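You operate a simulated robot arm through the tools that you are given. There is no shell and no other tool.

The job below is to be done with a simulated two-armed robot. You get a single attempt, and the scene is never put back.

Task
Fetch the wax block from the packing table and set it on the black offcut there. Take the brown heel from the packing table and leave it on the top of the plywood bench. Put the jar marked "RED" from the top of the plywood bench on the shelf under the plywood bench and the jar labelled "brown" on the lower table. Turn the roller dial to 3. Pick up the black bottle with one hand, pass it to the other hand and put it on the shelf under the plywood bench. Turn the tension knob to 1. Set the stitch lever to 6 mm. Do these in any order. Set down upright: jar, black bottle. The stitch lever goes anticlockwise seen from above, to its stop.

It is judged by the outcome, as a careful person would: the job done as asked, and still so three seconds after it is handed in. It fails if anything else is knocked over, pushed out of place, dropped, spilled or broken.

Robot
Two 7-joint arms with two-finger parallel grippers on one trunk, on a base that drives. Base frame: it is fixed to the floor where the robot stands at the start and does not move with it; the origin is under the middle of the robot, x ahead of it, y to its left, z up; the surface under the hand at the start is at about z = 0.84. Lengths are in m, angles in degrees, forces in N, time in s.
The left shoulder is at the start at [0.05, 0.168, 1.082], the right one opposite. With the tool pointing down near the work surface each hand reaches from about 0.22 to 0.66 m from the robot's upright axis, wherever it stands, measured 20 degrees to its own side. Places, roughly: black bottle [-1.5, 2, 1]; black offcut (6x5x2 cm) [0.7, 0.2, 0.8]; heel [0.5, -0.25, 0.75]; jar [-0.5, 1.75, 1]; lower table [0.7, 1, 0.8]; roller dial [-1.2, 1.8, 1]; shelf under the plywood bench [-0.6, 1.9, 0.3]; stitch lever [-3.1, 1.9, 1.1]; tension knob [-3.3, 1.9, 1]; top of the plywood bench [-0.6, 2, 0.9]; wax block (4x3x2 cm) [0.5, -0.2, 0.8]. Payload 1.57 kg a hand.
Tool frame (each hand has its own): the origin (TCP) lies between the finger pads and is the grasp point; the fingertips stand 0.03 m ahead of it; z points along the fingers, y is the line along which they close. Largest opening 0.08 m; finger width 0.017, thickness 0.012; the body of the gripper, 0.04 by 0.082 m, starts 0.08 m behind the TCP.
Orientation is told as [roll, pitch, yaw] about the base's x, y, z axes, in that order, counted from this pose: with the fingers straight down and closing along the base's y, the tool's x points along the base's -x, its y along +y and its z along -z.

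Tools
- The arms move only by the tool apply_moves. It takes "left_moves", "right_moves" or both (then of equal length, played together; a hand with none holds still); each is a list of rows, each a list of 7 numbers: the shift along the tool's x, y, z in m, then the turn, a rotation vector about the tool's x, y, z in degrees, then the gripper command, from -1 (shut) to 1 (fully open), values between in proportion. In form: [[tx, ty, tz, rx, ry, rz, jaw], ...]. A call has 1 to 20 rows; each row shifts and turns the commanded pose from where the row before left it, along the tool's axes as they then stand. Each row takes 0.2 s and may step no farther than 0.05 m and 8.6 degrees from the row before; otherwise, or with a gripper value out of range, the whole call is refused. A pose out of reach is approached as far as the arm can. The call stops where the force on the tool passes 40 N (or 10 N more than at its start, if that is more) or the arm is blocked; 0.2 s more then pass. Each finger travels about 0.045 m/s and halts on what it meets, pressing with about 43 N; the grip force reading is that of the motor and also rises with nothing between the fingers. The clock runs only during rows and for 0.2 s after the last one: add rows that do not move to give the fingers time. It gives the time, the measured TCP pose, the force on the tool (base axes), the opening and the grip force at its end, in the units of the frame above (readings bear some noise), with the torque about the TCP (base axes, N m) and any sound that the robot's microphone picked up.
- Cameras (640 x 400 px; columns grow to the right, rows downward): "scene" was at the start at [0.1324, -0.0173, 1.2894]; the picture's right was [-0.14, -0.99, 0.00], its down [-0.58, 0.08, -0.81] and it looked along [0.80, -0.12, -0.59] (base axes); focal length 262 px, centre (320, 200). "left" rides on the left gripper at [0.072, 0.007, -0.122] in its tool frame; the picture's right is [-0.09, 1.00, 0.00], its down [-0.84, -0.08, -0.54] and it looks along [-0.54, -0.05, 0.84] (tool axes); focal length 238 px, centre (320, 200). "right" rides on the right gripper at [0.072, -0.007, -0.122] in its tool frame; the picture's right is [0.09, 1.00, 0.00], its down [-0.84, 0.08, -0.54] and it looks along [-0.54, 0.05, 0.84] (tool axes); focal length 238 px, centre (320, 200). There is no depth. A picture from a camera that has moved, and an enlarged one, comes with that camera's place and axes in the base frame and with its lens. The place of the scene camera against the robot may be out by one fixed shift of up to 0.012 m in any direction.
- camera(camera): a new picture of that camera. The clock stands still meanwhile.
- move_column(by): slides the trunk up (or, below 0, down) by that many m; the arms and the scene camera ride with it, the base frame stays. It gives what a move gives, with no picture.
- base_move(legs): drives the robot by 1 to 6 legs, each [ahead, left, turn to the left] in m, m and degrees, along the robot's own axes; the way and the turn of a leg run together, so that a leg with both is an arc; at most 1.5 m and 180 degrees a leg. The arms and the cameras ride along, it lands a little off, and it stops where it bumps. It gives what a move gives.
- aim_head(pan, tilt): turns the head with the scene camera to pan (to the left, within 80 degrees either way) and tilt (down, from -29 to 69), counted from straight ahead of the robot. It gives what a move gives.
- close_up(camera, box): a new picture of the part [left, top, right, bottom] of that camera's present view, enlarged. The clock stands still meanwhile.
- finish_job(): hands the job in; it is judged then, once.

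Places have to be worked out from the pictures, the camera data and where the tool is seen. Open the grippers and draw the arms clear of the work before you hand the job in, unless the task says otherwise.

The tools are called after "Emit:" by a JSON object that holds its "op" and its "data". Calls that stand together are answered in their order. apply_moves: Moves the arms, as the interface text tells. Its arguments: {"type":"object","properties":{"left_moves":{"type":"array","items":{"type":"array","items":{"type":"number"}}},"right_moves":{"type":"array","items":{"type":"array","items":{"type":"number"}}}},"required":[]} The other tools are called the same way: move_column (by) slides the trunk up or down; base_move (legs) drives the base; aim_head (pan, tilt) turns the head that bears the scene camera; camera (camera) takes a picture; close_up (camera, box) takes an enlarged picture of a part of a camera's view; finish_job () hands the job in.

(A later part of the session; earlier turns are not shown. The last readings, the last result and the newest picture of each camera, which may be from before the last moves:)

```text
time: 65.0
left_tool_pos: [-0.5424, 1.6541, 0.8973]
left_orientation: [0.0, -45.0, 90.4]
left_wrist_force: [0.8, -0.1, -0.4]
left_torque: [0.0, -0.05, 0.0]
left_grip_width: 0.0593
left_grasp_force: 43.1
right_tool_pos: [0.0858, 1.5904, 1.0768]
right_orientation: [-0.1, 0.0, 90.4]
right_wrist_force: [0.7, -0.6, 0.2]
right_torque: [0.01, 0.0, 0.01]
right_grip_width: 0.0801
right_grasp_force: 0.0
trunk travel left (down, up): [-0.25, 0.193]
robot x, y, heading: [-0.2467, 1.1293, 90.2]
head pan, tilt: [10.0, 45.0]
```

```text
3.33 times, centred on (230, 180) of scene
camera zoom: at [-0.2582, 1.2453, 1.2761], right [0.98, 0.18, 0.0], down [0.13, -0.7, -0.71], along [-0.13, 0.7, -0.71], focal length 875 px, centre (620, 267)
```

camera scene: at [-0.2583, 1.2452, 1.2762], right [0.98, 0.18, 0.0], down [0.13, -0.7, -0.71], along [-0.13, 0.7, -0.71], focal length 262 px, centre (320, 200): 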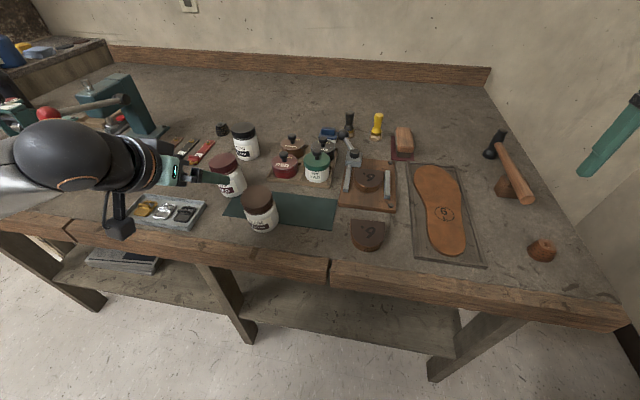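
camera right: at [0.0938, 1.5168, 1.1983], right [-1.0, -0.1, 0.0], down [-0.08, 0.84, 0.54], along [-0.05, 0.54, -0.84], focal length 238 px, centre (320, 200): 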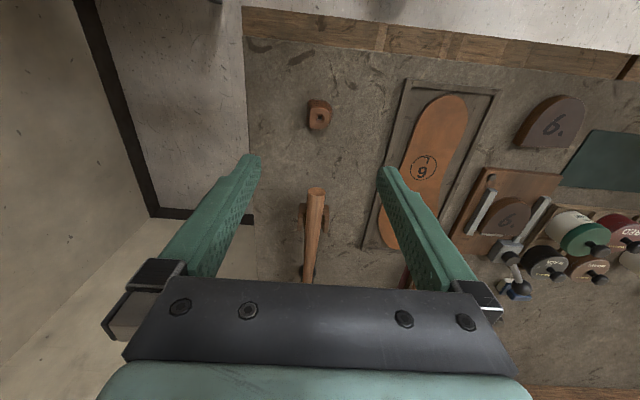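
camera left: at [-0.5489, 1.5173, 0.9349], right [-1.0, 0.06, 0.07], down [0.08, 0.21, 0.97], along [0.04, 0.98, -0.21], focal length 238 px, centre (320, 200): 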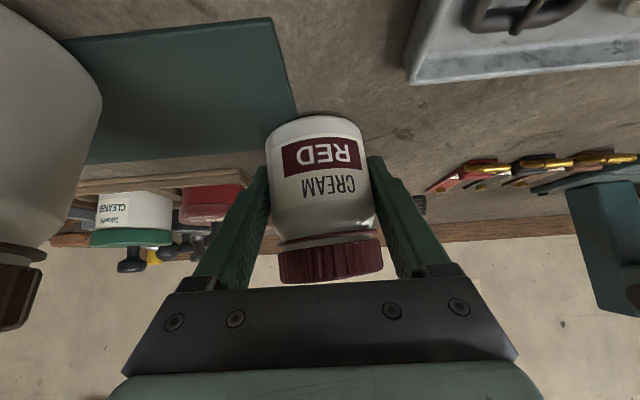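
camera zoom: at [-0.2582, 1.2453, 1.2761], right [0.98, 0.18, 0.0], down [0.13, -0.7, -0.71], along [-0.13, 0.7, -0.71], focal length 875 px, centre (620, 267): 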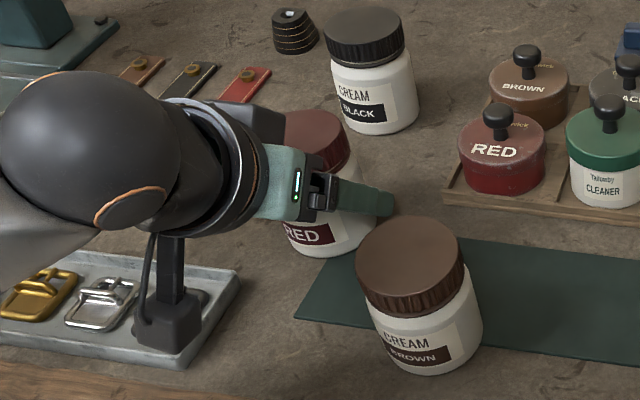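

RED jar gripped (5.9 cm). I lift it straight up 12 cm while retracting the right hand.

Emit:
{"op": "apply_moves", "data": {"left_moves": [[-0.0141, 0, -0.0141, 0, 0, 0, -0.2], [-0.0283, 0, -0.0283, 0, 0, 0, -0.2], [-0.0283, 0, -0.0283, 0, 0, 0, -0.2], [-0.0141, 0, -0.0141, 0, 0, 0, -0.2], [0, 0, 0, 0, 0, 0, -0.2]], "right_moves": [[0.045, 0, 0, 0, 0, 0, 1], [0.045, 0, 0, 0, 0, 0, 1], [0.045, 0, 0, 0, 0, 0, 1], [0.045, 0, 0, 0, 0, 0, 1], [0, 0, 0, 0, 0, 0, 1]]}}

Emit:
{"op": "camera", "data": {"camera": "scene"}}

```text
time: 66.2
left_tool_pos: [-0.5425, 1.655, 1.0189]
left_orientation: [0.0, -45.1, 90.5]
left_wrist_force: [0.4, 1.1, -1.9]
left_torque: [-0.03, 0.01, -0.01]
left_grip_width: 0.059
left_grasp_force: 43.2
right_tool_pos: [0.0857, 1.4093, 1.075]
right_orientation: [0.0, 0.1, 90.3]
right_wrist_force: [-0.7, 0.5, -0.4]
right_torque: [0.01, 0.01, -0.01]
right_grip_width: 0.08
right_grasp_force: 0.0
trunk travel left (down, up): [-0.25, 0.193]
robot x, y, heading: [-0.2484, 1.1305, 90.0]
head pan, tilt: [10.0, 45.0]
```

```text
taken
camera scene: at [-0.2585, 1.2455, 1.2761], right [0.98, 0.18, 0.0], down [0.13, -0.7, -0.71], along [-0.13, 0.7, -0.71], focal length 262 px, centre (320, 200)
```

scene: 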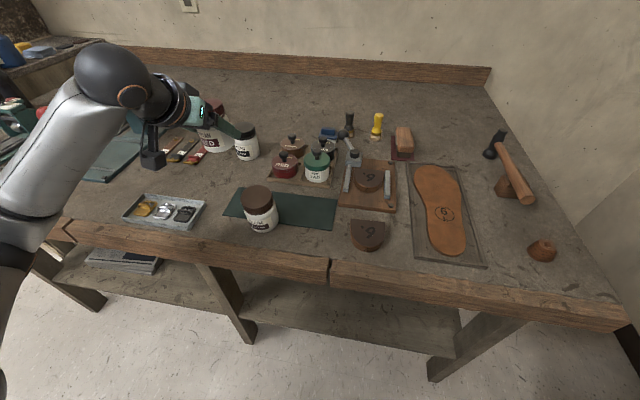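

The jar is lifted cleanly. I back the base 0.15 m, then draw the jar in front of the bench and shift it right, away from the middle leg.

Emit:
{"op": "base_move", "data": {"legs": [[-0.15, 0, 0]]}}

Emit:
{"op": "apply_moves", "data": {"left_moves": [[0.022, -0.03, -0.022, 0, 0, 0, -0.2], [0.022, -0.03, -0.022, 0, 0, 0, -0.2], [0.022, -0.03, -0.022, 0, 0, 0, -0.2], [0, -0.03, 0, 0, 0, 0, -0.2], [0, 0, 0, 0, 0, 0, -0.2]]}}

Emit:
{"op": "aim_head", "data": {"pan": 0, "tilt": 40}}

Emit:
{"op": "camera", "data": {"camera": "scene"}}

```text
time: 67.6
left_tool_pos: [-0.5424, 1.5055, 1.0167]
left_orientation: [0.0, -45.0, 90.4]
left_wrist_force: [-0.4, -0.6, -2.7]
left_torque: [0.0, -0.01, 0.04]
left_grip_width: 0.0591
left_grasp_force: 42.7
right_tool_pos: [0.0869, 1.2614, 1.0762]
right_orientation: [0.0, -0.1, 90.4]
right_wrist_force: [0.7, -0.3, 0.3]
right_torque: [-0.01, 0.02, -0.01]
right_grip_width: 0.0799
right_grasp_force: 0.0
trunk travel left (down, up): [-0.25, 0.193]
robot x, y, heading: [-0.2457, 0.9797, 90.4]
head pan, tilt: [10.0, 45.0]
```

```text
time: 68.8
left_tool_pos: [-0.4205, 1.4122, 1.0174]
left_orientation: [0.0, -44.9, 90.5]
left_wrist_force: [-0.4, -0.6, -2.0]
left_torque: [0.0, 0.01, -0.02]
left_grip_width: 0.0589
left_grasp_force: 42.8
right_tool_pos: [0.0872, 1.2609, 1.0757]
right_orientation: [0.0, -0.1, 90.4]
right_wrist_force: [-0.3, 0.3, 0.4]
right_torque: [0.01, -0.01, 0.02]
right_grip_width: 0.08
right_grasp_force: 0.1
trunk travel left (down, up): [-0.25, 0.193]
robot x, y, heading: [-0.2456, 0.9833, 90.2]
head pan, tilt: [10.0, 45.0]
```

```text
time: 69.5
left_tool_pos: [-0.4211, 1.413, 1.0177]
left_orientation: [-0.1, -44.9, 90.4]
left_wrist_force: [0.8, -0.2, -1.7]
left_torque: [-0.01, 0.0, -0.03]
left_grip_width: 0.0586
left_grasp_force: 43.3
right_tool_pos: [0.0875, 1.2611, 1.0762]
right_orientation: [0.0, 0.0, 90.5]
right_wrist_force: [-0.4, 0.0, 0.1]
right_torque: [0.01, 0.0, 0.0]
right_grip_width: 0.0799
right_grasp_force: 0.0
trunk travel left (down, up): [-0.25, 0.193]
robot x, y, heading: [-0.2494, 0.9811, 90.6]
head pan, tilt: [0.0, 40.0]
```

```text
taken
camera scene: at [-0.2435, 1.1015, 1.2834], right [1.0, 0.01, 0.0], down [0.0, -0.64, -0.77], along [0.0, 0.77, -0.64], focal length 262 px, centre (320, 200)
```

scene: 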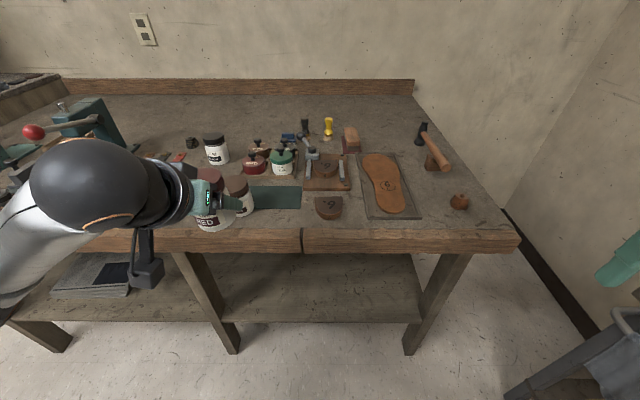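

I slide the trunk down 0.24 m with the jar clear in front of the bench, then look at the shelf.

Emit:
{"op": "move_column", "data": {"by": -0.24}}

Emit:
{"op": "aim_head", "data": {"pan": 0, "tilt": 40}}

Emit:
{"op": "camera", "data": {"camera": "scene"}}

Emit:
{"op": "camera", "data": {"camera": "left"}}

```text
time: 72.0
left_tool_pos: [-0.4211, 1.4133, 0.7777]
left_orientation: [0.0, -45.0, 90.4]
left_wrist_force: [-0.5, 1.0, -1.9]
left_torque: [-0.01, 0.0, 0.03]
left_grip_width: 0.0584
left_grasp_force: 43.0
right_tool_pos: [0.0875, 1.2609, 0.8361]
right_orientation: [-0.1, -0.1, 90.4]
right_wrist_force: [-0.2, -0.1, -0.2]
right_torque: [0.02, 0.0, 0.03]
right_grip_width: 0.0801
right_grasp_force: 0.1
trunk travel left (down, up): [-0.01, 0.433]
robot x, y, heading: [-0.253, 0.9825, 90.2]
head pan, tilt: [0.0, 40.0]
```

```text
time: 72.6
left_tool_pos: [-0.4197, 1.4126, 0.7772]
left_orientation: [0.0, -45.0, 90.4]
left_wrist_force: [-0.7, -0.4, -1.9]
left_torque: [0.03, -0.02, 0.0]
left_grip_width: 0.0585
left_grasp_force: 43.5
right_tool_pos: [0.0871, 1.2614, 0.8366]
right_orientation: [0.0, 0.1, 90.4]
right_wrist_force: [-1.2, 0.2, -0.9]
right_torque: [-0.03, 0.02, -0.01]
right_grip_width: 0.0798
right_grasp_force: 0.1
trunk travel left (down, up): [-0.01, 0.433]
robot x, y, heading: [-0.2474, 0.9811, 90.4]
head pan, tilt: [0.0, 40.0]
```

```text
taken
camera scene: at [-0.2434, 1.1015, 1.0434], right [1.0, 0.01, 0.0], down [0.0, -0.64, -0.77], along [0.0, 0.77, -0.64], focal length 262 px, centre (320, 200)
```

scene: 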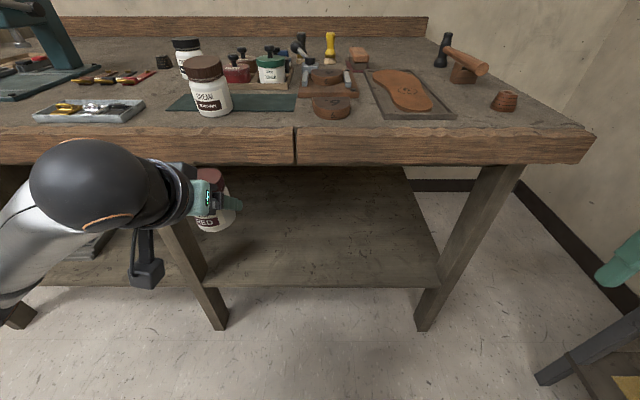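

```text
taken
camera left: at [-0.4264, 1.2752, 0.815], right [-1.0, 0.06, 0.07], down [0.08, 0.21, 0.97], along [0.04, 0.98, -0.21], focal length 238 px, centre (320, 200)
```

left: 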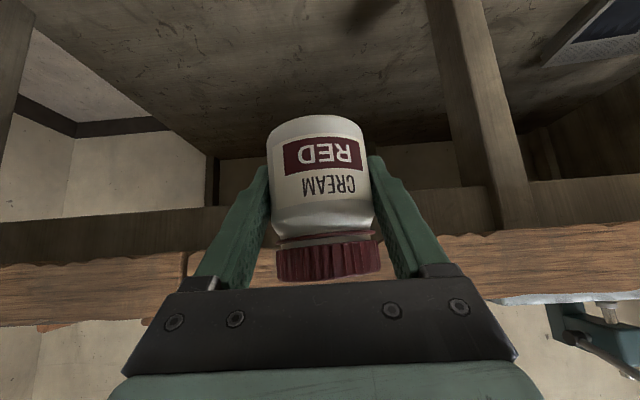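

Shelf is at about z≈0.295 with its front edge near y≈1.56. I back up a little to keep the hand clear of my own base while lowering, then lower the jar in front of the bench.

Emit:
{"op": "base_move", "data": {"legs": [[-0.12, 0, 0]]}}

Emit:
{"op": "apply_moves", "data": {"left_moves": [[-0.0283, 0, 0.0283, 0, 0, 0, -0.2], [-0.0283, 0, 0.0283, 0, 0, 0, -0.2], [-0.0283, 0, 0.0283, 0, 0, 0, -0.2], [0.0283, 0, 0.0283, 0, 0, 0, -0.2], [0.0283, 0, 0.0283, 0, 0, 0, -0.2], [0.0283, 0, 0.0283, 0, 0, 0, -0.2], [0.0283, 0, 0.0283, 0, 0, 0, -0.2], [0.0283, 0, 0.0283, 0, 0, 0, -0.2], [0, 0, 0, 0, 0, 0, -0.2]]}}

Emit:
{"op": "camera", "data": {"camera": "scene"}}

```text
time: 73.9
left_tool_pos: [-0.4207, 1.2928, 0.7756]
left_orientation: [0.0, -44.9, 90.3]
left_wrist_force: [0.3, 0.7, -2.4]
left_torque: [-0.01, -0.02, 0.0]
left_grip_width: 0.0585
left_grasp_force: 43.0
right_tool_pos: [0.0875, 1.1394, 0.8361]
right_orientation: [0.0, 0.0, 90.4]
right_wrist_force: [-0.5, 0.4, -0.1]
right_torque: [-0.02, -0.01, -0.01]
right_grip_width: 0.0801
right_grasp_force: 0.0
trunk travel left (down, up): [-0.01, 0.433]
robot x, y, heading: [-0.2512, 0.8587, 90.4]
head pan, tilt: [0.0, 40.0]
```

```text
time: 75.9
left_tool_pos: [-0.4199, 1.4117, 0.5788]
left_orientation: [0.0, -44.9, 90.3]
left_wrist_force: [-0.2, -0.2, -2.2]
left_torque: [-0.03, 0.0, 0.02]
left_grip_width: 0.0585
left_grasp_force: 43.5
right_tool_pos: [0.0883, 1.1401, 0.8374]
right_orientation: [0.0, -0.1, 90.4]
right_wrist_force: [0.6, 0.2, 0.3]
right_torque: [-0.03, -0.01, -0.03]
right_grip_width: 0.0798
right_grasp_force: 0.1
trunk travel left (down, up): [-0.01, 0.433]
robot x, y, heading: [-0.2451, 0.8606, 90.2]
head pan, tilt: [0.0, 40.0]
```

```text
taken
camera scene: at [-0.2427, 0.9812, 1.0434], right [1.0, 0.0, 0.0], down [0.0, -0.64, -0.77], along [0.0, 0.77, -0.64], focal length 262 px, centre (320, 200)
```

scene: 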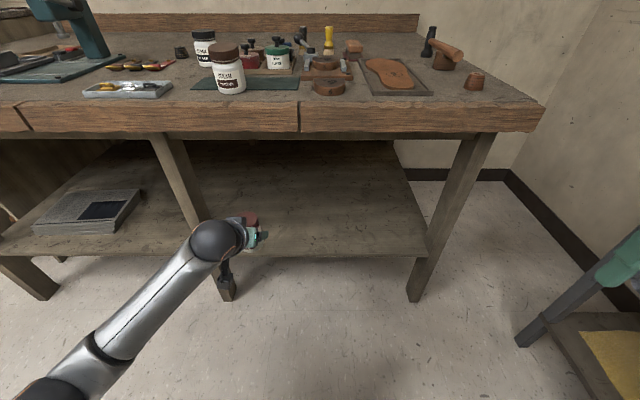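

Continuing down to TCP z≈0.39 in front of the bench.

Emit:
{"op": "apply_moves", "data": {"left_moves": [[0.0268, 0, 0.0268, 0, 0, 0, -0.2], [0.0268, 0, 0.0268, 0, 0, 0, -0.2], [0.0268, 0, 0.0268, 0, 0, 0, -0.2], [0.0268, 0, 0.0268, 0, 0, 0, -0.2], [0.0268, 0, 0.0268, 0, 0, 0, -0.2], [0, 0, 0, 0, 0, 0, -0.2]]}}

Emit:
{"op": "camera", "data": {"camera": "scene"}}

Emit:
{"op": "camera", "data": {"camera": "left"}}

```text
time: 77.3
left_tool_pos: [-0.4209, 1.4128, 0.3872]
left_orientation: [0.0, -45.1, 90.3]
left_wrist_force: [-0.1, 0.7, -2.9]
left_torque: [0.02, 0.03, 0.0]
left_grip_width: 0.0583
left_grasp_force: 43.0
right_tool_pos: [0.0875, 1.1404, 0.835]
right_orientation: [0.0, 0.0, 90.5]
right_wrist_force: [0.0, -0.4, 0.0]
right_torque: [0.03, 0.01, -0.04]
right_grip_width: 0.0799
right_grasp_force: 0.1
trunk travel left (down, up): [-0.01, 0.433]
robot x, y, heading: [-0.254, 0.8622, 90.3]
head pan, tilt: [0.0, 40.0]
```

```text
taken
camera scene: at [-0.2427, 0.9812, 1.0434], right [1.0, 0.0, 0.0], down [0.0, -0.64, -0.77], along [0.0, 0.77, -0.64], focal length 262 px, centre (320, 200)
```

scene: 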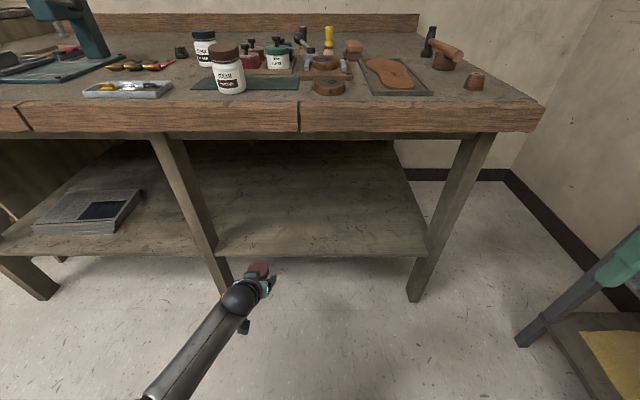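

```text
taken
camera left: at [-0.4263, 1.2748, 0.4255], right [-1.0, 0.06, 0.07], down [0.08, 0.21, 0.97], along [0.04, 0.98, -0.21], focal length 238 px, centre (320, 200)
```

left: 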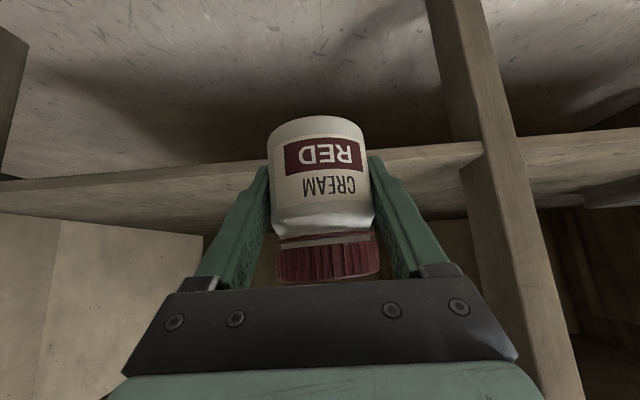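

Left camera puts the shelf top a bit higher (~0.32), so I raise 2.5 cm first, then drive forward 0.22 m to bring the jar over the shelf.

Emit:
{"op": "apply_moves", "data": {"left_moves": [[-0.0177, 0, -0.0177, 0, 0, 0, -0.2], [0, 0, 0, 0, 0, 0, -0.2]]}}

Emit:
{"op": "base_move", "data": {"legs": [[0.22, 0, 0]]}}

Emit:
{"op": "camera", "data": {"camera": "left"}}

Emit:
{"op": "aim_head", "data": {"pan": 20, "tilt": 55}}

Emit:
{"op": "camera", "data": {"camera": "scene"}}

```text
time: 77.9
left_tool_pos: [-0.4193, 1.4122, 0.4128]
left_orientation: [-0.1, -44.9, 90.3]
left_wrist_force: [-0.2, -0.1, -2.2]
left_torque: [0.0, -0.02, 0.03]
left_grip_width: 0.0583
left_grasp_force: 43.2
right_tool_pos: [0.0879, 1.1401, 0.8364]
right_orientation: [0.0, 0.0, 90.4]
right_wrist_force: [0.6, -0.7, -0.8]
right_torque: [-0.02, 0.02, 0.01]
right_grip_width: 0.08
right_grasp_force: 0.1
trunk travel left (down, up): [-0.01, 0.433]
robot x, y, heading: [-0.2513, 0.8619, 90.4]
head pan, tilt: [0.0, 40.0]
```

```text
time: 79.6
left_tool_pos: [-0.4217, 1.6319, 0.4121]
left_orientation: [-0.1, -44.9, 90.4]
left_wrist_force: [0.5, 0.4, -2.1]
left_torque: [-0.03, -0.02, 0.03]
left_grip_width: 0.0583
left_grasp_force: 43.0
right_tool_pos: [0.0866, 1.3599, 0.8357]
right_orientation: [-0.1, 0.0, 90.5]
right_wrist_force: [0.1, -0.2, -0.5]
right_torque: [0.0, -0.01, 0.0]
right_grip_width: 0.08
right_grasp_force: 0.0
trunk travel left (down, up): [-0.01, 0.433]
robot x, y, heading: [-0.2446, 1.0788, 90.7]
head pan, tilt: [0.0, 40.0]
```

```text
taken
camera left: at [-0.4284, 1.4942, 0.4506], right [-1.0, 0.06, 0.07], down [0.08, 0.21, 0.97], along [0.04, 0.98, -0.21], focal length 238 px, centre (320, 200)
```

left: 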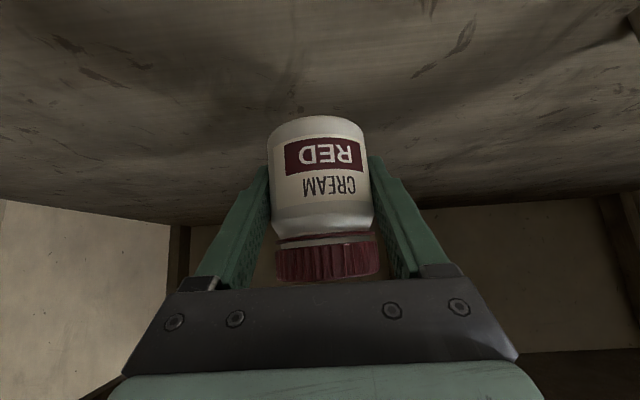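

```text
time: 80.4
left_tool_pos: [-0.4231, 1.6314, 0.4132]
left_orientation: [0.0, -44.9, 90.4]
left_wrist_force: [0.4, 0.2, -2.4]
left_torque: [-0.01, 0.02, 0.0]
left_grip_width: 0.0579
left_grasp_force: 42.8
right_tool_pos: [0.0862, 1.3597, 0.8366]
right_orientation: [0.0, 0.0, 90.5]
right_wrist_force: [0.2, -0.4, 0.1]
right_torque: [-0.02, 0.05, -0.01]
right_grip_width: 0.0801
right_grasp_force: 0.1
trunk travel left (down, up): [-0.01, 0.433]
robot x, y, heading: [-0.249, 1.0823, 90.5]
head pan, tilt: [20.0, 55.0]
```

```text
taken
camera scene: at [-0.2685, 1.1836, 1.0227], right [0.94, 0.35, 0.0], down [0.28, -0.77, -0.57], along [-0.2, 0.54, -0.82], focal length 262 px, centre (320, 200)
```

scene: 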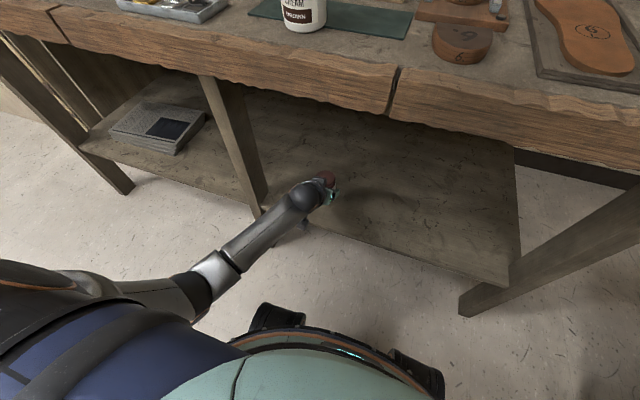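

Jar is over the shelf. I lower stepwise, checking force.

Emit:
{"op": "apply_moves", "data": {"left_moves": [[0.0141, 0, 0.0141, 0, 0, 0, -0.2], [0.0141, 0, 0.0141, 0, 0, 0, -0.2], [0, 0, 0, 0, 0, 0, -0.2]]}}

Emit:
{"op": "close_up", "data": {"camera": "scene", "box": [270, 140, 398, 220]}}

Emit:
{"op": "camera", "data": {"camera": "left"}}

```text
time: 81.2
left_tool_pos: [-0.4229, 1.6314, 0.3726]
left_orientation: [0.0, -44.9, 90.4]
left_wrist_force: [-0.7, 0.1, -0.9]
left_torque: [-0.05, -0.01, -0.01]
left_grip_width: 0.0581
left_grasp_force: 42.6
right_tool_pos: [0.0851, 1.3612, 0.8354]
right_orientation: [0.1, 0.1, 90.5]
right_wrist_force: [-0.8, -0.8, -0.2]
right_torque: [0.0, 0.01, 0.0]
right_grip_width: 0.0798
right_grasp_force: 0.1
trunk travel left (down, up): [-0.01, 0.433]
robot x, y, heading: [-0.2516, 1.0766, 90.3]
head pan, tilt: [20.0, 55.0]
```

```text
5.00 times, centred on (334, 180) of scene
camera zoom: at [-0.2686, 1.1836, 1.0227], right [0.94, 0.35, 0.0], down [0.28, -0.77, -0.57], along [-0.2, 0.54, -0.82], focal length 1312 px, centre (250, 300)
```

zoom: 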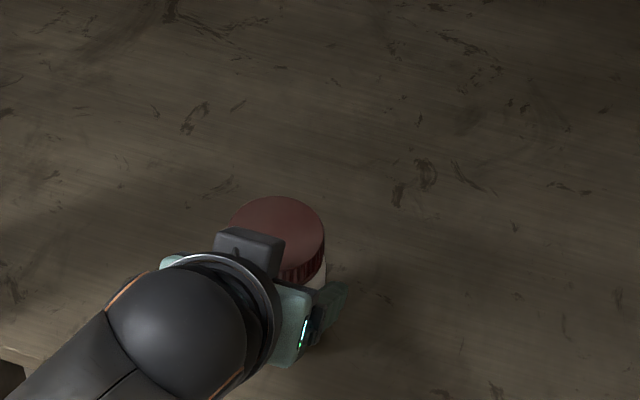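

```text
taken
camera left: at [-0.4286, 1.4943, 0.4102], right [-1.0, 0.06, 0.07], down [0.08, 0.21, 0.97], along [0.04, 0.98, -0.21], focal length 238 px, centre (320, 200)
```

left: 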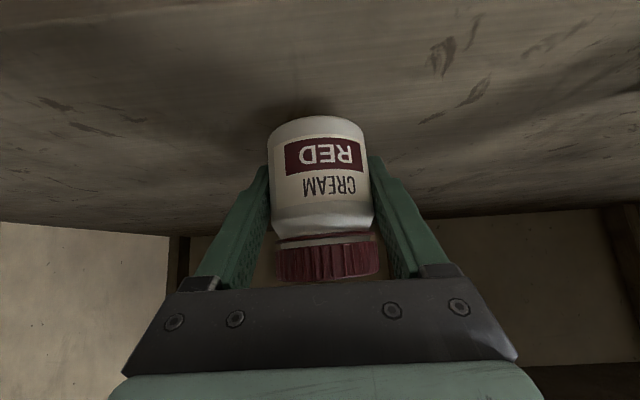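

Emit:
{"op": "apply_moves", "data": {"left_moves": [[0.0028, 0, 0.0028, 0, 0, 0, -0.2], [0.0028, 0, 0.0028, 0, 0, 0, -0.2], [0, 0, 0, 0, 0, 0, -0.2]]}}

```text
time: 82.0
left_tool_pos: [-0.423, 1.632, 0.3654]
left_orientation: [0.1, -45.0, 90.5]
left_wrist_force: [-0.8, 0.7, -2.5]
left_torque: [-0.01, -0.01, 0.04]
left_grip_width: 0.0582
left_grasp_force: 42.4
right_tool_pos: [0.0861, 1.3608, 0.8356]
right_orientation: [0.0, 0.1, 90.5]
right_wrist_force: [-0.6, -0.3, 0.0]
right_torque: [-0.02, 0.0, -0.02]
right_grip_width: 0.08
right_grasp_force: 0.1
trunk travel left (down, up): [-0.01, 0.433]
robot x, y, heading: [-0.2504, 1.0815, 90.4]
head pan, tilt: [20.0, 55.0]
```

No contact yet (bottom at about 0.328); continuing down in small steps.

Emit:
{"op": "apply_moves", "data": {"left_moves": [[0.0021, 0, 0.0021, 0, 0, 0, -0.2], [0.0021, 0, 0.0021, 0, 0, 0, -0.2], [0.0021, 0, 0.0021, 0, 0, 0, -0.2], [0, 0, 0, 0, 0, 0, -0.2]]}}

Emit:
{"op": "camera", "data": {"camera": "left"}}

```text
time: 83.0
left_tool_pos: [-0.434, 1.6334, 0.3592]
left_orientation: [1.2, -45.2, 90.1]
left_wrist_force: [0.7, 0.7, -2.6]
left_torque: [0.0, 0.0, 0.0]
left_grip_width: 0.0583
left_grasp_force: 43.1
right_tool_pos: [0.0861, 1.3607, 0.8384]
right_orientation: [-0.2, -0.1, 90.4]
right_wrist_force: [0.1, -0.2, -0.2]
right_torque: [0.0, 0.0, -0.02]
right_grip_width: 0.0798
right_grasp_force: 0.0
trunk travel left (down, up): [-0.01, 0.433]
robot x, y, heading: [-0.2504, 1.0794, 90.4]
head pan, tilt: [20.0, 55.0]
```

```text
taken
camera left: at [-0.4385, 1.4958, 0.395], right [-1.0, 0.05, 0.08], down [0.09, 0.21, 0.97], along [0.03, 0.98, -0.21], focal length 238 px, centre (320, 200)
```

left: 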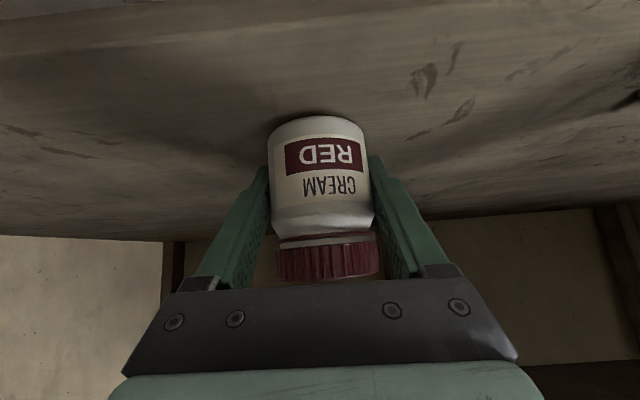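

The arm is hitting a posture limit (TCP drifted sideways 1 cm). I raise slightly, reach farther in, and back the base so the arm is more extended.

Emit:
{"op": "apply_moves", "data": {"left_moves": [[-0.0106, 0, -0.0106, 0, 0, 0, -0.2], [0, 0, 0, 0, 0, 0, -0.2]]}}

Emit:
{"op": "apply_moves", "data": {"left_moves": [[-0.0212, 0, 0.0212, 0, 0, 0, -0.2], [-0.0212, 0, 0.0212, 0, 0, 0, -0.2], [-0.0212, 0, 0.0212, 0, 0, 0, -0.2], [0, 0, 0, 0, 0, 0, -0.2]]}}

Emit:
{"op": "camera", "data": {"camera": "scene"}}

```text
time: 83.6
left_tool_pos: [-0.4356, 1.6325, 0.3658]
left_orientation: [1.2, -44.7, 90.1]
left_wrist_force: [0.3, 0.3, -2.9]
left_torque: [-0.02, -0.03, -0.01]
left_grip_width: 0.058
left_grasp_force: 42.9
right_tool_pos: [0.0847, 1.3621, 0.836]
right_orientation: [-0.4, 0.2, 90.4]
right_wrist_force: [0.2, 0.1, -0.3]
right_torque: [-0.03, 0.0, 0.02]
right_grip_width: 0.0799
right_grasp_force: 0.1
trunk travel left (down, up): [-0.01, 0.433]
robot x, y, heading: [-0.2468, 1.083, 90.4]
head pan, tilt: [20.0, 55.0]
```

```text
time: 84.6
left_tool_pos: [-0.4216, 1.7221, 0.3722]
left_orientation: [0.0, -45.0, 90.5]
left_wrist_force: [-0.1, 0.0, -2.2]
left_torque: [0.03, 0.02, -0.02]
left_grip_width: 0.0581
left_grasp_force: 42.6
right_tool_pos: [0.0862, 1.3603, 0.8363]
right_orientation: [0.0, -0.1, 90.6]
right_wrist_force: [-0.7, -0.3, -0.1]
right_torque: [0.02, 0.0, 0.01]
right_grip_width: 0.0802
right_grasp_force: 0.0
trunk travel left (down, up): [-0.01, 0.433]
robot x, y, heading: [-0.2499, 1.0822, 90.4]
head pan, tilt: [20.0, 55.0]
```

```text
taken
camera scene: at [-0.2684, 1.1835, 1.0228], right [0.94, 0.35, 0.0], down [0.28, -0.77, -0.57], along [-0.2, 0.54, -0.82], focal length 262 px, centre (320, 200)
```

scene: 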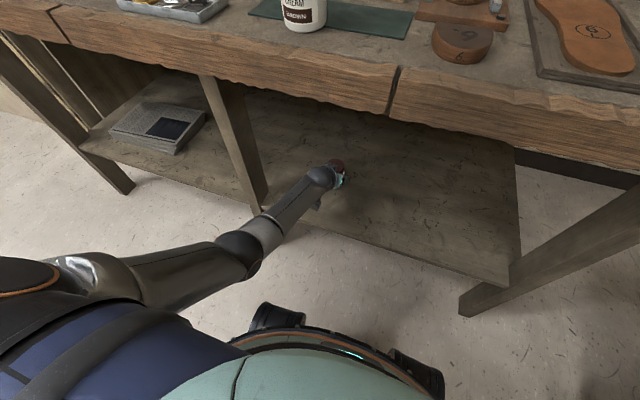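

Pose is exact again at y=1.722. I lower here in small steps.

Emit:
{"op": "apply_moves", "data": {"left_moves": [[0.0035, 0, 0.0035, 0, 0, 0, -0.2], [0.0035, 0, 0.0035, 0, 0, 0, -0.2], [0.0035, 0, 0.0035, 0, 0, 0, -0.2], [0, 0, 0, 0, 0, 0, -0.2]]}}

Emit:
{"op": "camera", "data": {"camera": "left"}}

```text
time: 85.6
left_tool_pos: [-0.423, 1.7208, 0.3572]
left_orientation: [0.0, -44.9, 90.5]
left_wrist_force: [-0.7, 0.6, -2.5]
left_torque: [-0.04, -0.01, 0.01]
left_grip_width: 0.0581
left_grasp_force: 43.1
right_tool_pos: [0.086, 1.3602, 0.8361]
right_orientation: [-0.1, 0.0, 90.5]
right_wrist_force: [-0.1, -0.2, 0.2]
right_torque: [0.02, 0.02, -0.04]
right_grip_width: 0.0801
right_grasp_force: 0.1
trunk travel left (down, up): [-0.01, 0.433]
robot x, y, heading: [-0.2515, 1.0805, 90.2]
head pan, tilt: [20.0, 55.0]
```

```text
taken
camera left: at [-0.4287, 1.584, 0.3942], right [-1.0, 0.06, 0.06], down [0.08, 0.21, 0.97], along [0.04, 0.98, -0.21], focal length 238 px, centre (320, 200)
```

left: 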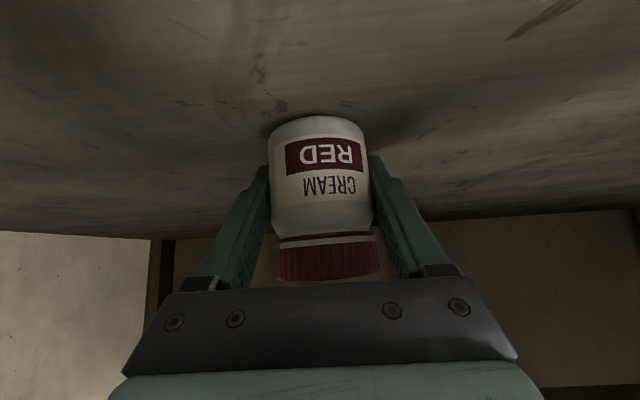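

Emit:
{"op": "apply_moves", "data": {"left_moves": [[0.0028, 0, 0.0028, 0, 0, 0, -0.2], [0.0028, 0, 0.0028, 0, 0, 0, -0.2], [0, 0, 0, 0, 0, 0, -0.2]]}}

```text
time: 86.4
left_tool_pos: [-0.4229, 1.7223, 0.3526]
left_orientation: [-0.1, -45.4, 90.3]
left_wrist_force: [0.5, -2.6, 15.5]
left_torque: [-0.18, 0.29, 0.09]
left_grip_width: 0.0582
left_grasp_force: 43.6
right_tool_pos: [0.0876, 1.3593, 0.8372]
right_orientation: [-0.1, -0.2, 90.4]
right_wrist_force: [-0.2, 0.7, 0.1]
right_torque: [0.03, -0.01, -0.02]
right_grip_width: 0.08
right_grasp_force: 0.0
trunk travel left (down, up): [-0.01, 0.433]
robot x, y, heading: [-0.2476, 1.0838, 90.3]
head pan, tilt: [20.0, 55.0]
```

Contact (shelf ≈ z 0.316). I ease off 2 mm and open the fingers.

Emit:
{"op": "apply_moves", "data": {"left_moves": [[-0.0016, 0, -0.0016, 0, 0, 0, -0.2], [0, 0, 0, 0, 0, 0, -0.2]]}}

```text
time: 87.0
left_tool_pos: [-0.423, 1.7233, 0.3523]
left_orientation: [0.1, -45.2, 90.4]
left_wrist_force: [1.4, 4.8, 11.1]
left_torque: [0.21, 0.24, -0.09]
left_grip_width: 0.0581
left_grasp_force: 42.8
right_tool_pos: [0.087, 1.3603, 0.8361]
right_orientation: [0.1, 0.0, 90.4]
right_wrist_force: [0.2, 0.3, 0.5]
right_torque: [0.01, -0.01, -0.02]
right_grip_width: 0.08
right_grasp_force: 0.0
trunk travel left (down, up): [-0.01, 0.433]
robot x, y, heading: [-0.2497, 1.0785, 90.4]
head pan, tilt: [20.0, 55.0]
```

Emit:
{"op": "apply_moves", "data": {"left_moves": [[-0.0014, 0, -0.0014, 0, 0, 0, -0.2], [0, 0, 0, 0, 0, 0, -0.2]]}}

```text
time: 87.6
left_tool_pos: [-0.4241, 1.7212, 0.3535]
left_orientation: [0.1, -44.9, 90.4]
left_wrist_force: [1.2, 4.5, 7.7]
left_torque: [0.23, 0.14, -0.07]
left_grip_width: 0.0577
left_grasp_force: 42.7
right_tool_pos: [0.0878, 1.3596, 0.8361]
right_orientation: [0.1, 0.0, 90.5]
right_wrist_force: [0.2, 1.1, -0.7]
right_torque: [0.04, 0.0, 0.03]
right_grip_width: 0.0801
right_grasp_force: 0.2
trunk travel left (down, up): [-0.01, 0.433]
robot x, y, heading: [-0.2442, 1.0797, 90.3]
head pan, tilt: [20.0, 55.0]
```

Light load now; I open and withdraw back along the tool axis.

Emit:
{"op": "apply_moves", "data": {"left_moves": [[0, 0, 0, 0, 0, 0, 0.5], [0, 0, 0, 0, 0, 0, 0.8], [0, 0, 0, 0, 0, 0, 1], [0, 0, 0, 0, 0, 0, 1], [0, 0, 0, 0, 0, 0, 1]]}}

Emit:
{"op": "camera", "data": {"camera": "left"}}

```text
time: 88.8
left_tool_pos: [-0.4244, 1.7208, 0.353]
left_orientation: [0.0, -44.9, 90.4]
left_wrist_force: [0.0, 0.0, 0.0]
left_torque: [-0.02, 0.01, 0.03]
left_grip_width: 0.0801
left_grasp_force: 0.0
right_tool_pos: [0.0864, 1.3613, 0.8359]
right_orientation: [-0.1, 0.0, 90.5]
right_wrist_force: [-0.5, -0.2, 0.3]
right_torque: [-0.02, -0.04, 0.0]
right_grip_width: 0.0804
right_grasp_force: 0.1
trunk travel left (down, up): [-0.01, 0.433]
robot x, y, heading: [-0.2481, 1.0824, 90.3]
head pan, tilt: [20.0, 55.0]
```

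```text
taken
camera left: at [-0.4292, 1.5842, 0.3904], right [-1.0, 0.06, 0.07], down [0.08, 0.21, 0.97], along [0.04, 0.98, -0.21], focal length 238 px, centre (320, 200)
```

left: 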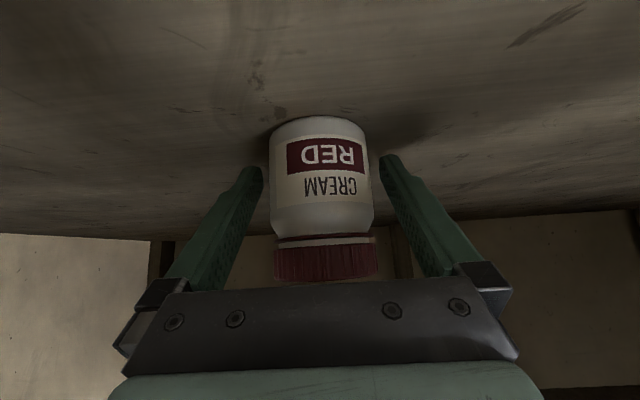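

Jar stands upright and free. I withdraw along the tool axis, then back the base away and check.

Emit:
{"op": "apply_moves", "data": {"left_moves": [[0, 0, -0.03, 0, 0, 0, 1], [0, 0, -0.04, 0, 0, 0, 1], [0, 0, -0.04, 0, 0, 0, 1], [0, 0, 0, 0, 0, 0, 1]]}}

Emit:
{"op": "base_move", "data": {"legs": [[-0.22, 0, 0]]}}

Emit:
{"op": "aim_head", "data": {"pan": 0, "tilt": 40}}

Emit:
{"op": "camera", "data": {"camera": "scene"}}

Emit:
{"op": "camera", "data": {"camera": "left"}}

```text
time: 89.7
left_tool_pos: [-0.427, 1.6975, 0.5292]
left_orientation: [1.5, -54.3, 89.5]
left_wrist_force: [-0.5, 0.1, 0.5]
left_torque: [0.02, -0.02, -0.02]
left_grip_width: 0.0801
left_grasp_force: 0.0
right_tool_pos: [0.0927, 1.3516, 0.8427]
right_orientation: [0.5, -1.0, 90.5]
right_wrist_force: [-0.1, -0.6, 0.0]
right_torque: [-0.02, 0.0, 0.02]
right_grip_width: 0.0801
right_grasp_force: 0.1
trunk travel left (down, up): [-0.01, 0.433]
robot x, y, heading: [-0.2509, 1.0801, 90.1]
head pan, tilt: [20.0, 55.0]
stopped in row 4 (left hand): the arm was blocked; the commanded pose is now the measured one
```

```text
time: 91.4
left_tool_pos: [-0.4257, 1.4771, 0.532]
left_orientation: [1.5, -54.6, 89.6]
left_wrist_force: [-0.8, -0.5, 0.1]
left_torque: [-0.02, 0.04, -0.01]
left_grip_width: 0.0798
left_grasp_force: 0.2
right_tool_pos: [0.0925, 1.1321, 0.8424]
right_orientation: [0.5, -0.8, 90.5]
right_wrist_force: [-0.1, 0.4, -0.2]
right_torque: [-0.01, 0.04, 0.02]
right_grip_width: 0.08
right_grasp_force: 0.1
trunk travel left (down, up): [-0.01, 0.433]
robot x, y, heading: [-0.2495, 0.8611, 90.6]
head pan, tilt: [20.0, 55.0]
```

```text
time: 92.2
left_tool_pos: [-0.4248, 1.4772, 0.5332]
left_orientation: [1.4, -54.7, 89.8]
left_wrist_force: [0.2, 0.6, 0.2]
left_torque: [0.02, 0.02, 0.02]
left_grip_width: 0.0802
left_grasp_force: 0.0
right_tool_pos: [0.0925, 1.1327, 0.8433]
right_orientation: [0.6, -0.9, 90.5]
right_wrist_force: [-0.8, -0.4, 0.1]
right_torque: [-0.01, 0.0, 0.0]
right_grip_width: 0.0799
right_grasp_force: 0.2
trunk travel left (down, up): [-0.01, 0.433]
robot x, y, heading: [-0.2455, 0.8576, 90.6]
head pan, tilt: [0.0, 40.0]
```

```text
taken
camera scene: at [-0.2357, 0.9685, 1.0511], right [1.0, 0.01, -0.01], down [0.0, -0.63, -0.78], along [-0.01, 0.78, -0.63], focal length 262 px, centre (320, 200)
```

scene: 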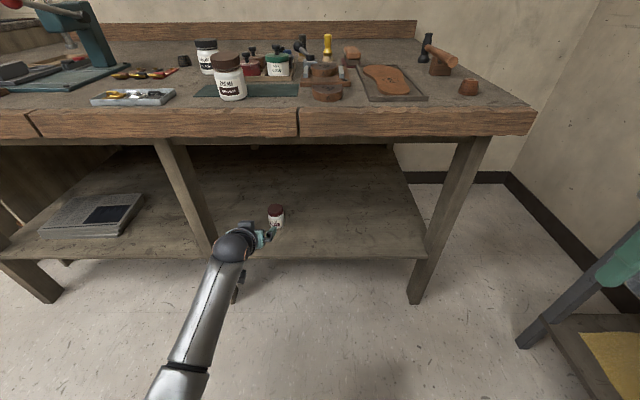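

```text
taken
camera left: at [-0.4297, 1.336, 0.5466], right [-1.0, 0.04, 0.09], down [0.09, 0.04, 1.0], along [0.04, 1.0, -0.04], focal length 238 px, centre (320, 200)
```

left: 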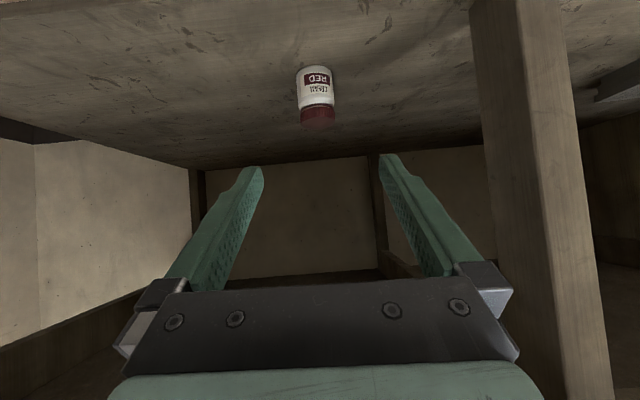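

The jar stands upright on the shelf. The arm was blocked on retreat, and the readings hint at a slight tilt of the robot; I look down at my left arm and base.

Emit:
{"op": "aim_head", "data": {"pan": 45, "tilt": 65}}

Emit:
{"op": "camera", "data": {"camera": "scene"}}

Emit:
{"op": "aim_head", "data": {"pan": 80, "tilt": 60}}

Emit:
{"op": "camera", "data": {"camera": "scene"}}

```text
time: 93.4
left_tool_pos: [-0.4254, 1.478, 0.5337]
left_orientation: [1.3, -54.8, 89.7]
left_wrist_force: [-0.1, -0.7, 0.3]
left_torque: [0.01, 0.05, -0.02]
left_grip_width: 0.0802
left_grasp_force: 0.0
right_tool_pos: [0.0926, 1.1301, 0.8423]
right_orientation: [0.4, -0.8, 90.5]
right_wrist_force: [0.2, -0.1, 0.6]
right_torque: [0.01, 0.02, -0.02]
right_grip_width: 0.0801
right_grasp_force: 0.1
trunk travel left (down, up): [-0.01, 0.433]
robot x, y, heading: [-0.247, 0.8576, 90.8]
head pan, tilt: [45.0, 65.0]
```

```text
taken
camera scene: at [-0.2782, 0.9272, 1.0185], right [0.7, 0.71, 0.0], down [0.64, -0.63, -0.44], along [-0.31, 0.31, -0.9], focal length 262 px, centre (320, 200)
```

scene: 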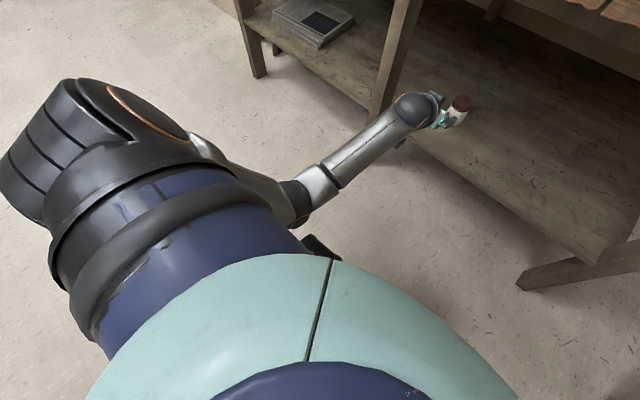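

```text
time: 94.4
left_tool_pos: [-0.425, 1.479, 0.534]
left_orientation: [1.3, -55.0, 89.6]
left_wrist_force: [-0.6, 0.2, -0.8]
left_torque: [0.02, -0.03, 0.04]
left_grip_width: 0.0797
left_grasp_force: 0.0
right_tool_pos: [0.0933, 1.1332, 0.8416]
right_orientation: [0.6, -0.8, 90.5]
right_wrist_force: [0.3, 0.0, 0.7]
right_torque: [0.0, 0.01, 0.0]
right_grip_width: 0.0799
right_grasp_force: 0.1
trunk travel left (down, up): [-0.01, 0.433]
robot x, y, heading: [-0.2478, 0.8619, 90.2]
head pan, tilt: [80.0, 60.0]
```

```text
taken
camera scene: at [-0.3006, 0.896, 1.0236], right [0.17, 0.99, 0.01], down [0.85, -0.14, -0.51], along [-0.5, 0.1, -0.86], focal length 262 px, centre (320, 200)
```

scene: 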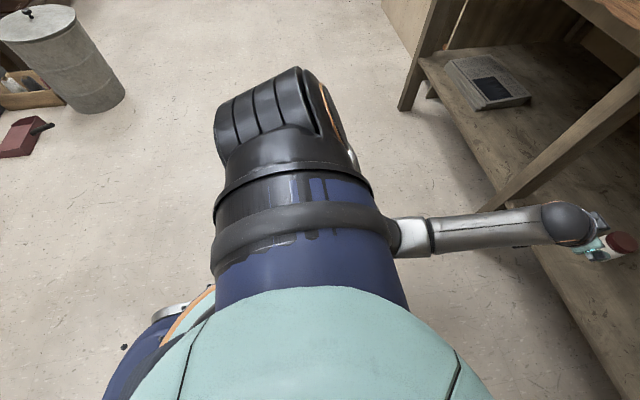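

The left elbow seems pressed against my own body in this low posture. I back up 0.2 m and raise the column to free it.

Emit:
{"op": "base_move", "data": {"legs": [[-0.2, 0, 0]]}}

Emit:
{"op": "move_column", "data": {"by": 0.24}}

Emit:
{"op": "aim_head", "data": {"pan": 20, "tilt": 45}}

Emit:
{"op": "camera", "data": {"camera": "scene"}}

```text
time: 96.0
left_tool_pos: [-0.4219, 1.2821, 0.5338]
left_orientation: [1.2, -55.0, 89.7]
left_wrist_force: [0.4, -0.5, 0.1]
left_torque: [0.03, -0.04, 0.01]
left_grip_width: 0.0802
left_grasp_force: 0.1
right_tool_pos: [0.0943, 0.9357, 0.8424]
right_orientation: [0.7, -0.8, 90.5]
right_wrist_force: [0.1, -0.2, 0.3]
right_torque: [0.0, 0.01, -0.01]
right_grip_width: 0.08
right_grasp_force: 0.1
trunk travel left (down, up): [-0.01, 0.433]
robot x, y, heading: [-0.2482, 0.6661, 90.4]
head pan, tilt: [80.0, 60.0]
```

```text
time: 98.5
left_tool_pos: [-0.4251, 1.286, 0.7592]
left_orientation: [0.3, -54.2, 90.5]
left_wrist_force: [-0.2, 0.1, -0.3]
left_torque: [0.02, 0.0, -0.01]
left_grip_width: 0.0801
left_grasp_force: 0.1
right_tool_pos: [0.0894, 0.9418, 1.0752]
right_orientation: [0.0, 0.0, 90.4]
right_wrist_force: [0.5, 0.1, -0.4]
right_torque: [-0.03, 0.02, 0.02]
right_grip_width: 0.0801
right_grasp_force: 0.1
trunk travel left (down, up): [-0.25, 0.193]
robot x, y, heading: [-0.2441, 0.666, 90.3]
head pan, tilt: [80.0, 60.0]
```

```text
time: 99.8
left_tool_pos: [-0.4253, 1.2851, 0.7594]
left_orientation: [0.3, -54.4, 90.5]
left_wrist_force: [-0.4, 0.4, -0.2]
left_torque: [-0.03, 0.02, -0.03]
left_grip_width: 0.08
left_grasp_force: 0.0
right_tool_pos: [0.0886, 0.9426, 1.0759]
right_orientation: [0.1, 0.0, 90.5]
right_wrist_force: [-0.3, -0.4, 0.3]
right_torque: [0.02, 0.02, -0.01]
right_grip_width: 0.0799
right_grasp_force: 0.0
trunk travel left (down, up): [-0.25, 0.193]
robot x, y, heading: [-0.2452, 0.6627, 90.4]
head pan, tilt: [20.0, 45.0]
```

```text
taken
camera scene: at [-0.2691, 0.7735, 1.2761], right [0.94, 0.35, 0.0], down [0.25, -0.66, -0.71], along [-0.25, 0.66, -0.71], focal length 262 px, centre (320, 200)
```

scene: 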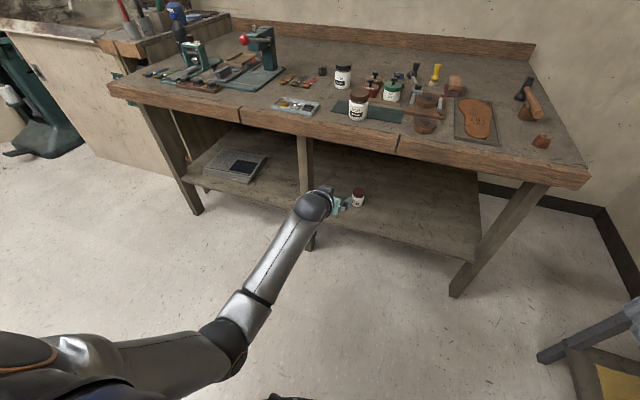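

The robot is level again; RED jar stands on the shelf. I raise the left hand and bring it back to pointing down.

Emit:
{"op": "apply_moves", "data": {"left_moves": [[-0.0364, 0, -0.0265, 0, 0, 0, 1], [-0.0364, 0, -0.0265, 0, 0, 0, 1], [-0.0364, 0, -0.0265, 0, 0, 0, 1], [-0.0364, 0, -0.0265, 0, 0, 0, 1], [-0.0364, 0, -0.0265, 0, 0, 0, 1], [-0.0364, 0, -0.0265, 0, 0, 0, 1], [-0.0364, 0, -0.0265, 0, 0, 0, 1], [0, 0, 0, 0, 7.8, 0, 1], [0, 0, 0, 0, 7.8, 0, 1], [0, 0, 0, 0, 7.8, 0, 1], [0, 0, 0, 0, 7.8, 0, 1], [0, 0, 0, 0, 7.8, 0, 1], [0, 0, 0, 0, 7.7, 0, 1], [0, 0, 0, 0, 7.7, 0, 1], [0, 0, 0, 0, 0, 0, 1]]}}

Emit:
{"op": "base_move", "data": {"legs": [[0.4, 0, 0]]}}

Emit:
{"op": "camera", "data": {"camera": "left"}}

Emit:
{"op": "camera", "data": {"camera": "scene"}}

```text
time: 103.0
left_tool_pos: [-0.4208, 1.2553, 1.0582]
left_orientation: [0.2, 0.3, 90.9]
left_wrist_force: [-0.5, 0.5, 0.0]
left_torque: [0.02, 0.0, 0.03]
left_grip_width: 0.0802
left_grasp_force: 0.0
left hand out of reach, approached as far as the arm can: row 13, 14
right_tool_pos: [0.0886, 0.9425, 1.0764]
right_orientation: [0.0, -0.1, 90.5]
right_wrist_force: [-0.5, -0.7, -0.8]
right_torque: [-0.02, 0.02, 0.04]
right_grip_width: 0.0798
right_grasp_force: 0.1
trunk travel left (down, up): [-0.25, 0.193]
robot x, y, heading: [-0.2464, 0.6615, 90.5]
head pan, tilt: [20.0, 45.0]
```

```text
time: 105.5
left_tool_pos: [-0.4225, 1.6566, 1.0567]
left_orientation: [0.1, 0.2, 90.7]
left_wrist_force: [-0.4, -0.3, 0.2]
left_torque: [-0.01, 0.0, 0.01]
left_grip_width: 0.0799
left_grasp_force: 0.0
right_tool_pos: [0.0864, 1.3408, 1.0755]
right_orientation: [-0.1, 0.0, 90.4]
right_wrist_force: [-0.5, 0.5, -0.4]
right_torque: [-0.01, 0.04, -0.03]
right_grip_width: 0.0798
right_grasp_force: 0.0
trunk travel left (down, up): [-0.25, 0.193]
robot x, y, heading: [-0.249, 1.0644, 90.3]
head pan, tilt: [20.0, 45.0]
```

```text
taken
camera left: at [-0.4281, 1.5835, 1.1816], right [-1.0, 0.08, 0.0], down [0.07, 0.84, 0.54], along [0.04, 0.54, -0.84], focal length 238 px, centre (320, 200)
```

left: 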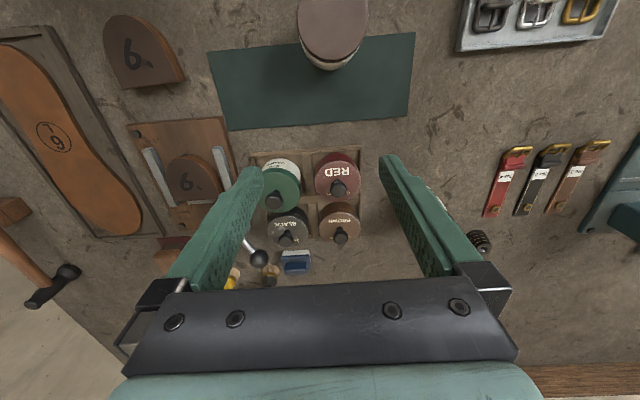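

```text
taken
camera scene: at [-0.2715, 1.173, 1.2761], right [0.94, 0.35, 0.0], down [0.25, -0.66, -0.71], along [-0.25, 0.66, -0.71], focal length 262 px, centre (320, 200)
```

scene: 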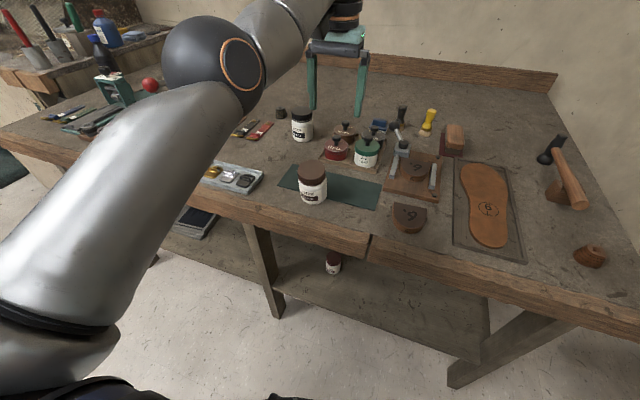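

BROWN's lid is near [-0.435, 1.56]. I bring the left hand above it for a better look.

Emit:
{"op": "apply_moves", "data": {"left_moves": [[0.04, 0.004, 0, 0, 0, 0, 1], [0.04, 0.004, 0, 0, 0, 0, 1], [0.03, 0.004, 0, 0, 0, 0, 1], [0, 0, 0, 0, 0, 0, 1]]}}

Emit:
{"op": "camera", "data": {"camera": "left"}}

Emit:
{"op": "close_up", "data": {"camera": "left", "box": [240, 90, 400, 190]}}

```text
time: 106.5
left_tool_pos: [-0.4239, 1.6442, 1.088]
left_orientation: [0.3, 0.4, 90.7]
left_wrist_force: [0.5, -0.5, 0.1]
left_torque: [-0.02, -0.01, 0.03]
left_grip_width: 0.08
left_grasp_force: 0.1
left hand out of reach, approached as far as the arm can: row 1, 2, 3
right_tool_pos: [0.0855, 1.3415, 1.0762]
right_orientation: [-0.1, 0.0, 90.5]
right_wrist_force: [-0.4, -0.1, 0.4]
right_torque: [0.01, -0.05, -0.01]
right_grip_width: 0.0801
right_grasp_force: 0.1
trunk travel left (down, up): [-0.25, 0.193]
robot x, y, heading: [-0.2469, 1.0626, 90.4]
head pan, tilt: [20.0, 45.0]
```

```text
taken
camera left: at [-0.4281, 1.5721, 1.2116], right [-1.0, 0.08, 0.0], down [0.07, 0.84, 0.54], along [0.04, 0.53, -0.84], focal length 238 px, centre (320, 200)
```

left: 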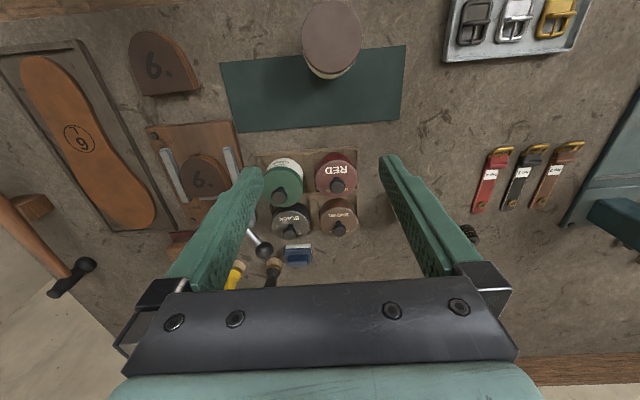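

```text
4.00 times, centred on (320, 140) of left
camera zoom: at [-0.4281, 1.5721, 1.2116], right [-1.0, 0.08, 0.0], down [0.07, 0.84, 0.54], along [0.04, 0.53, -0.84], focal length 953 px, centre (320, 440)
```

zoom: 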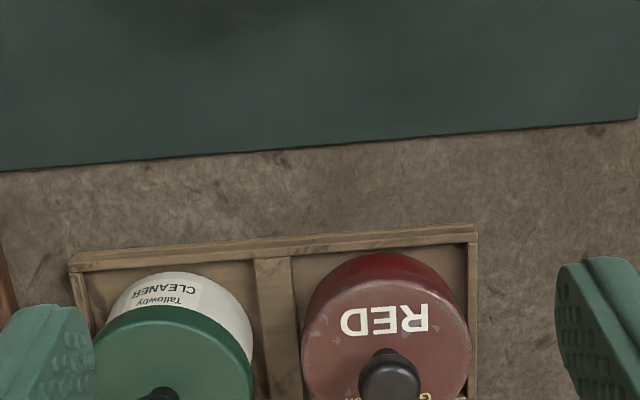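

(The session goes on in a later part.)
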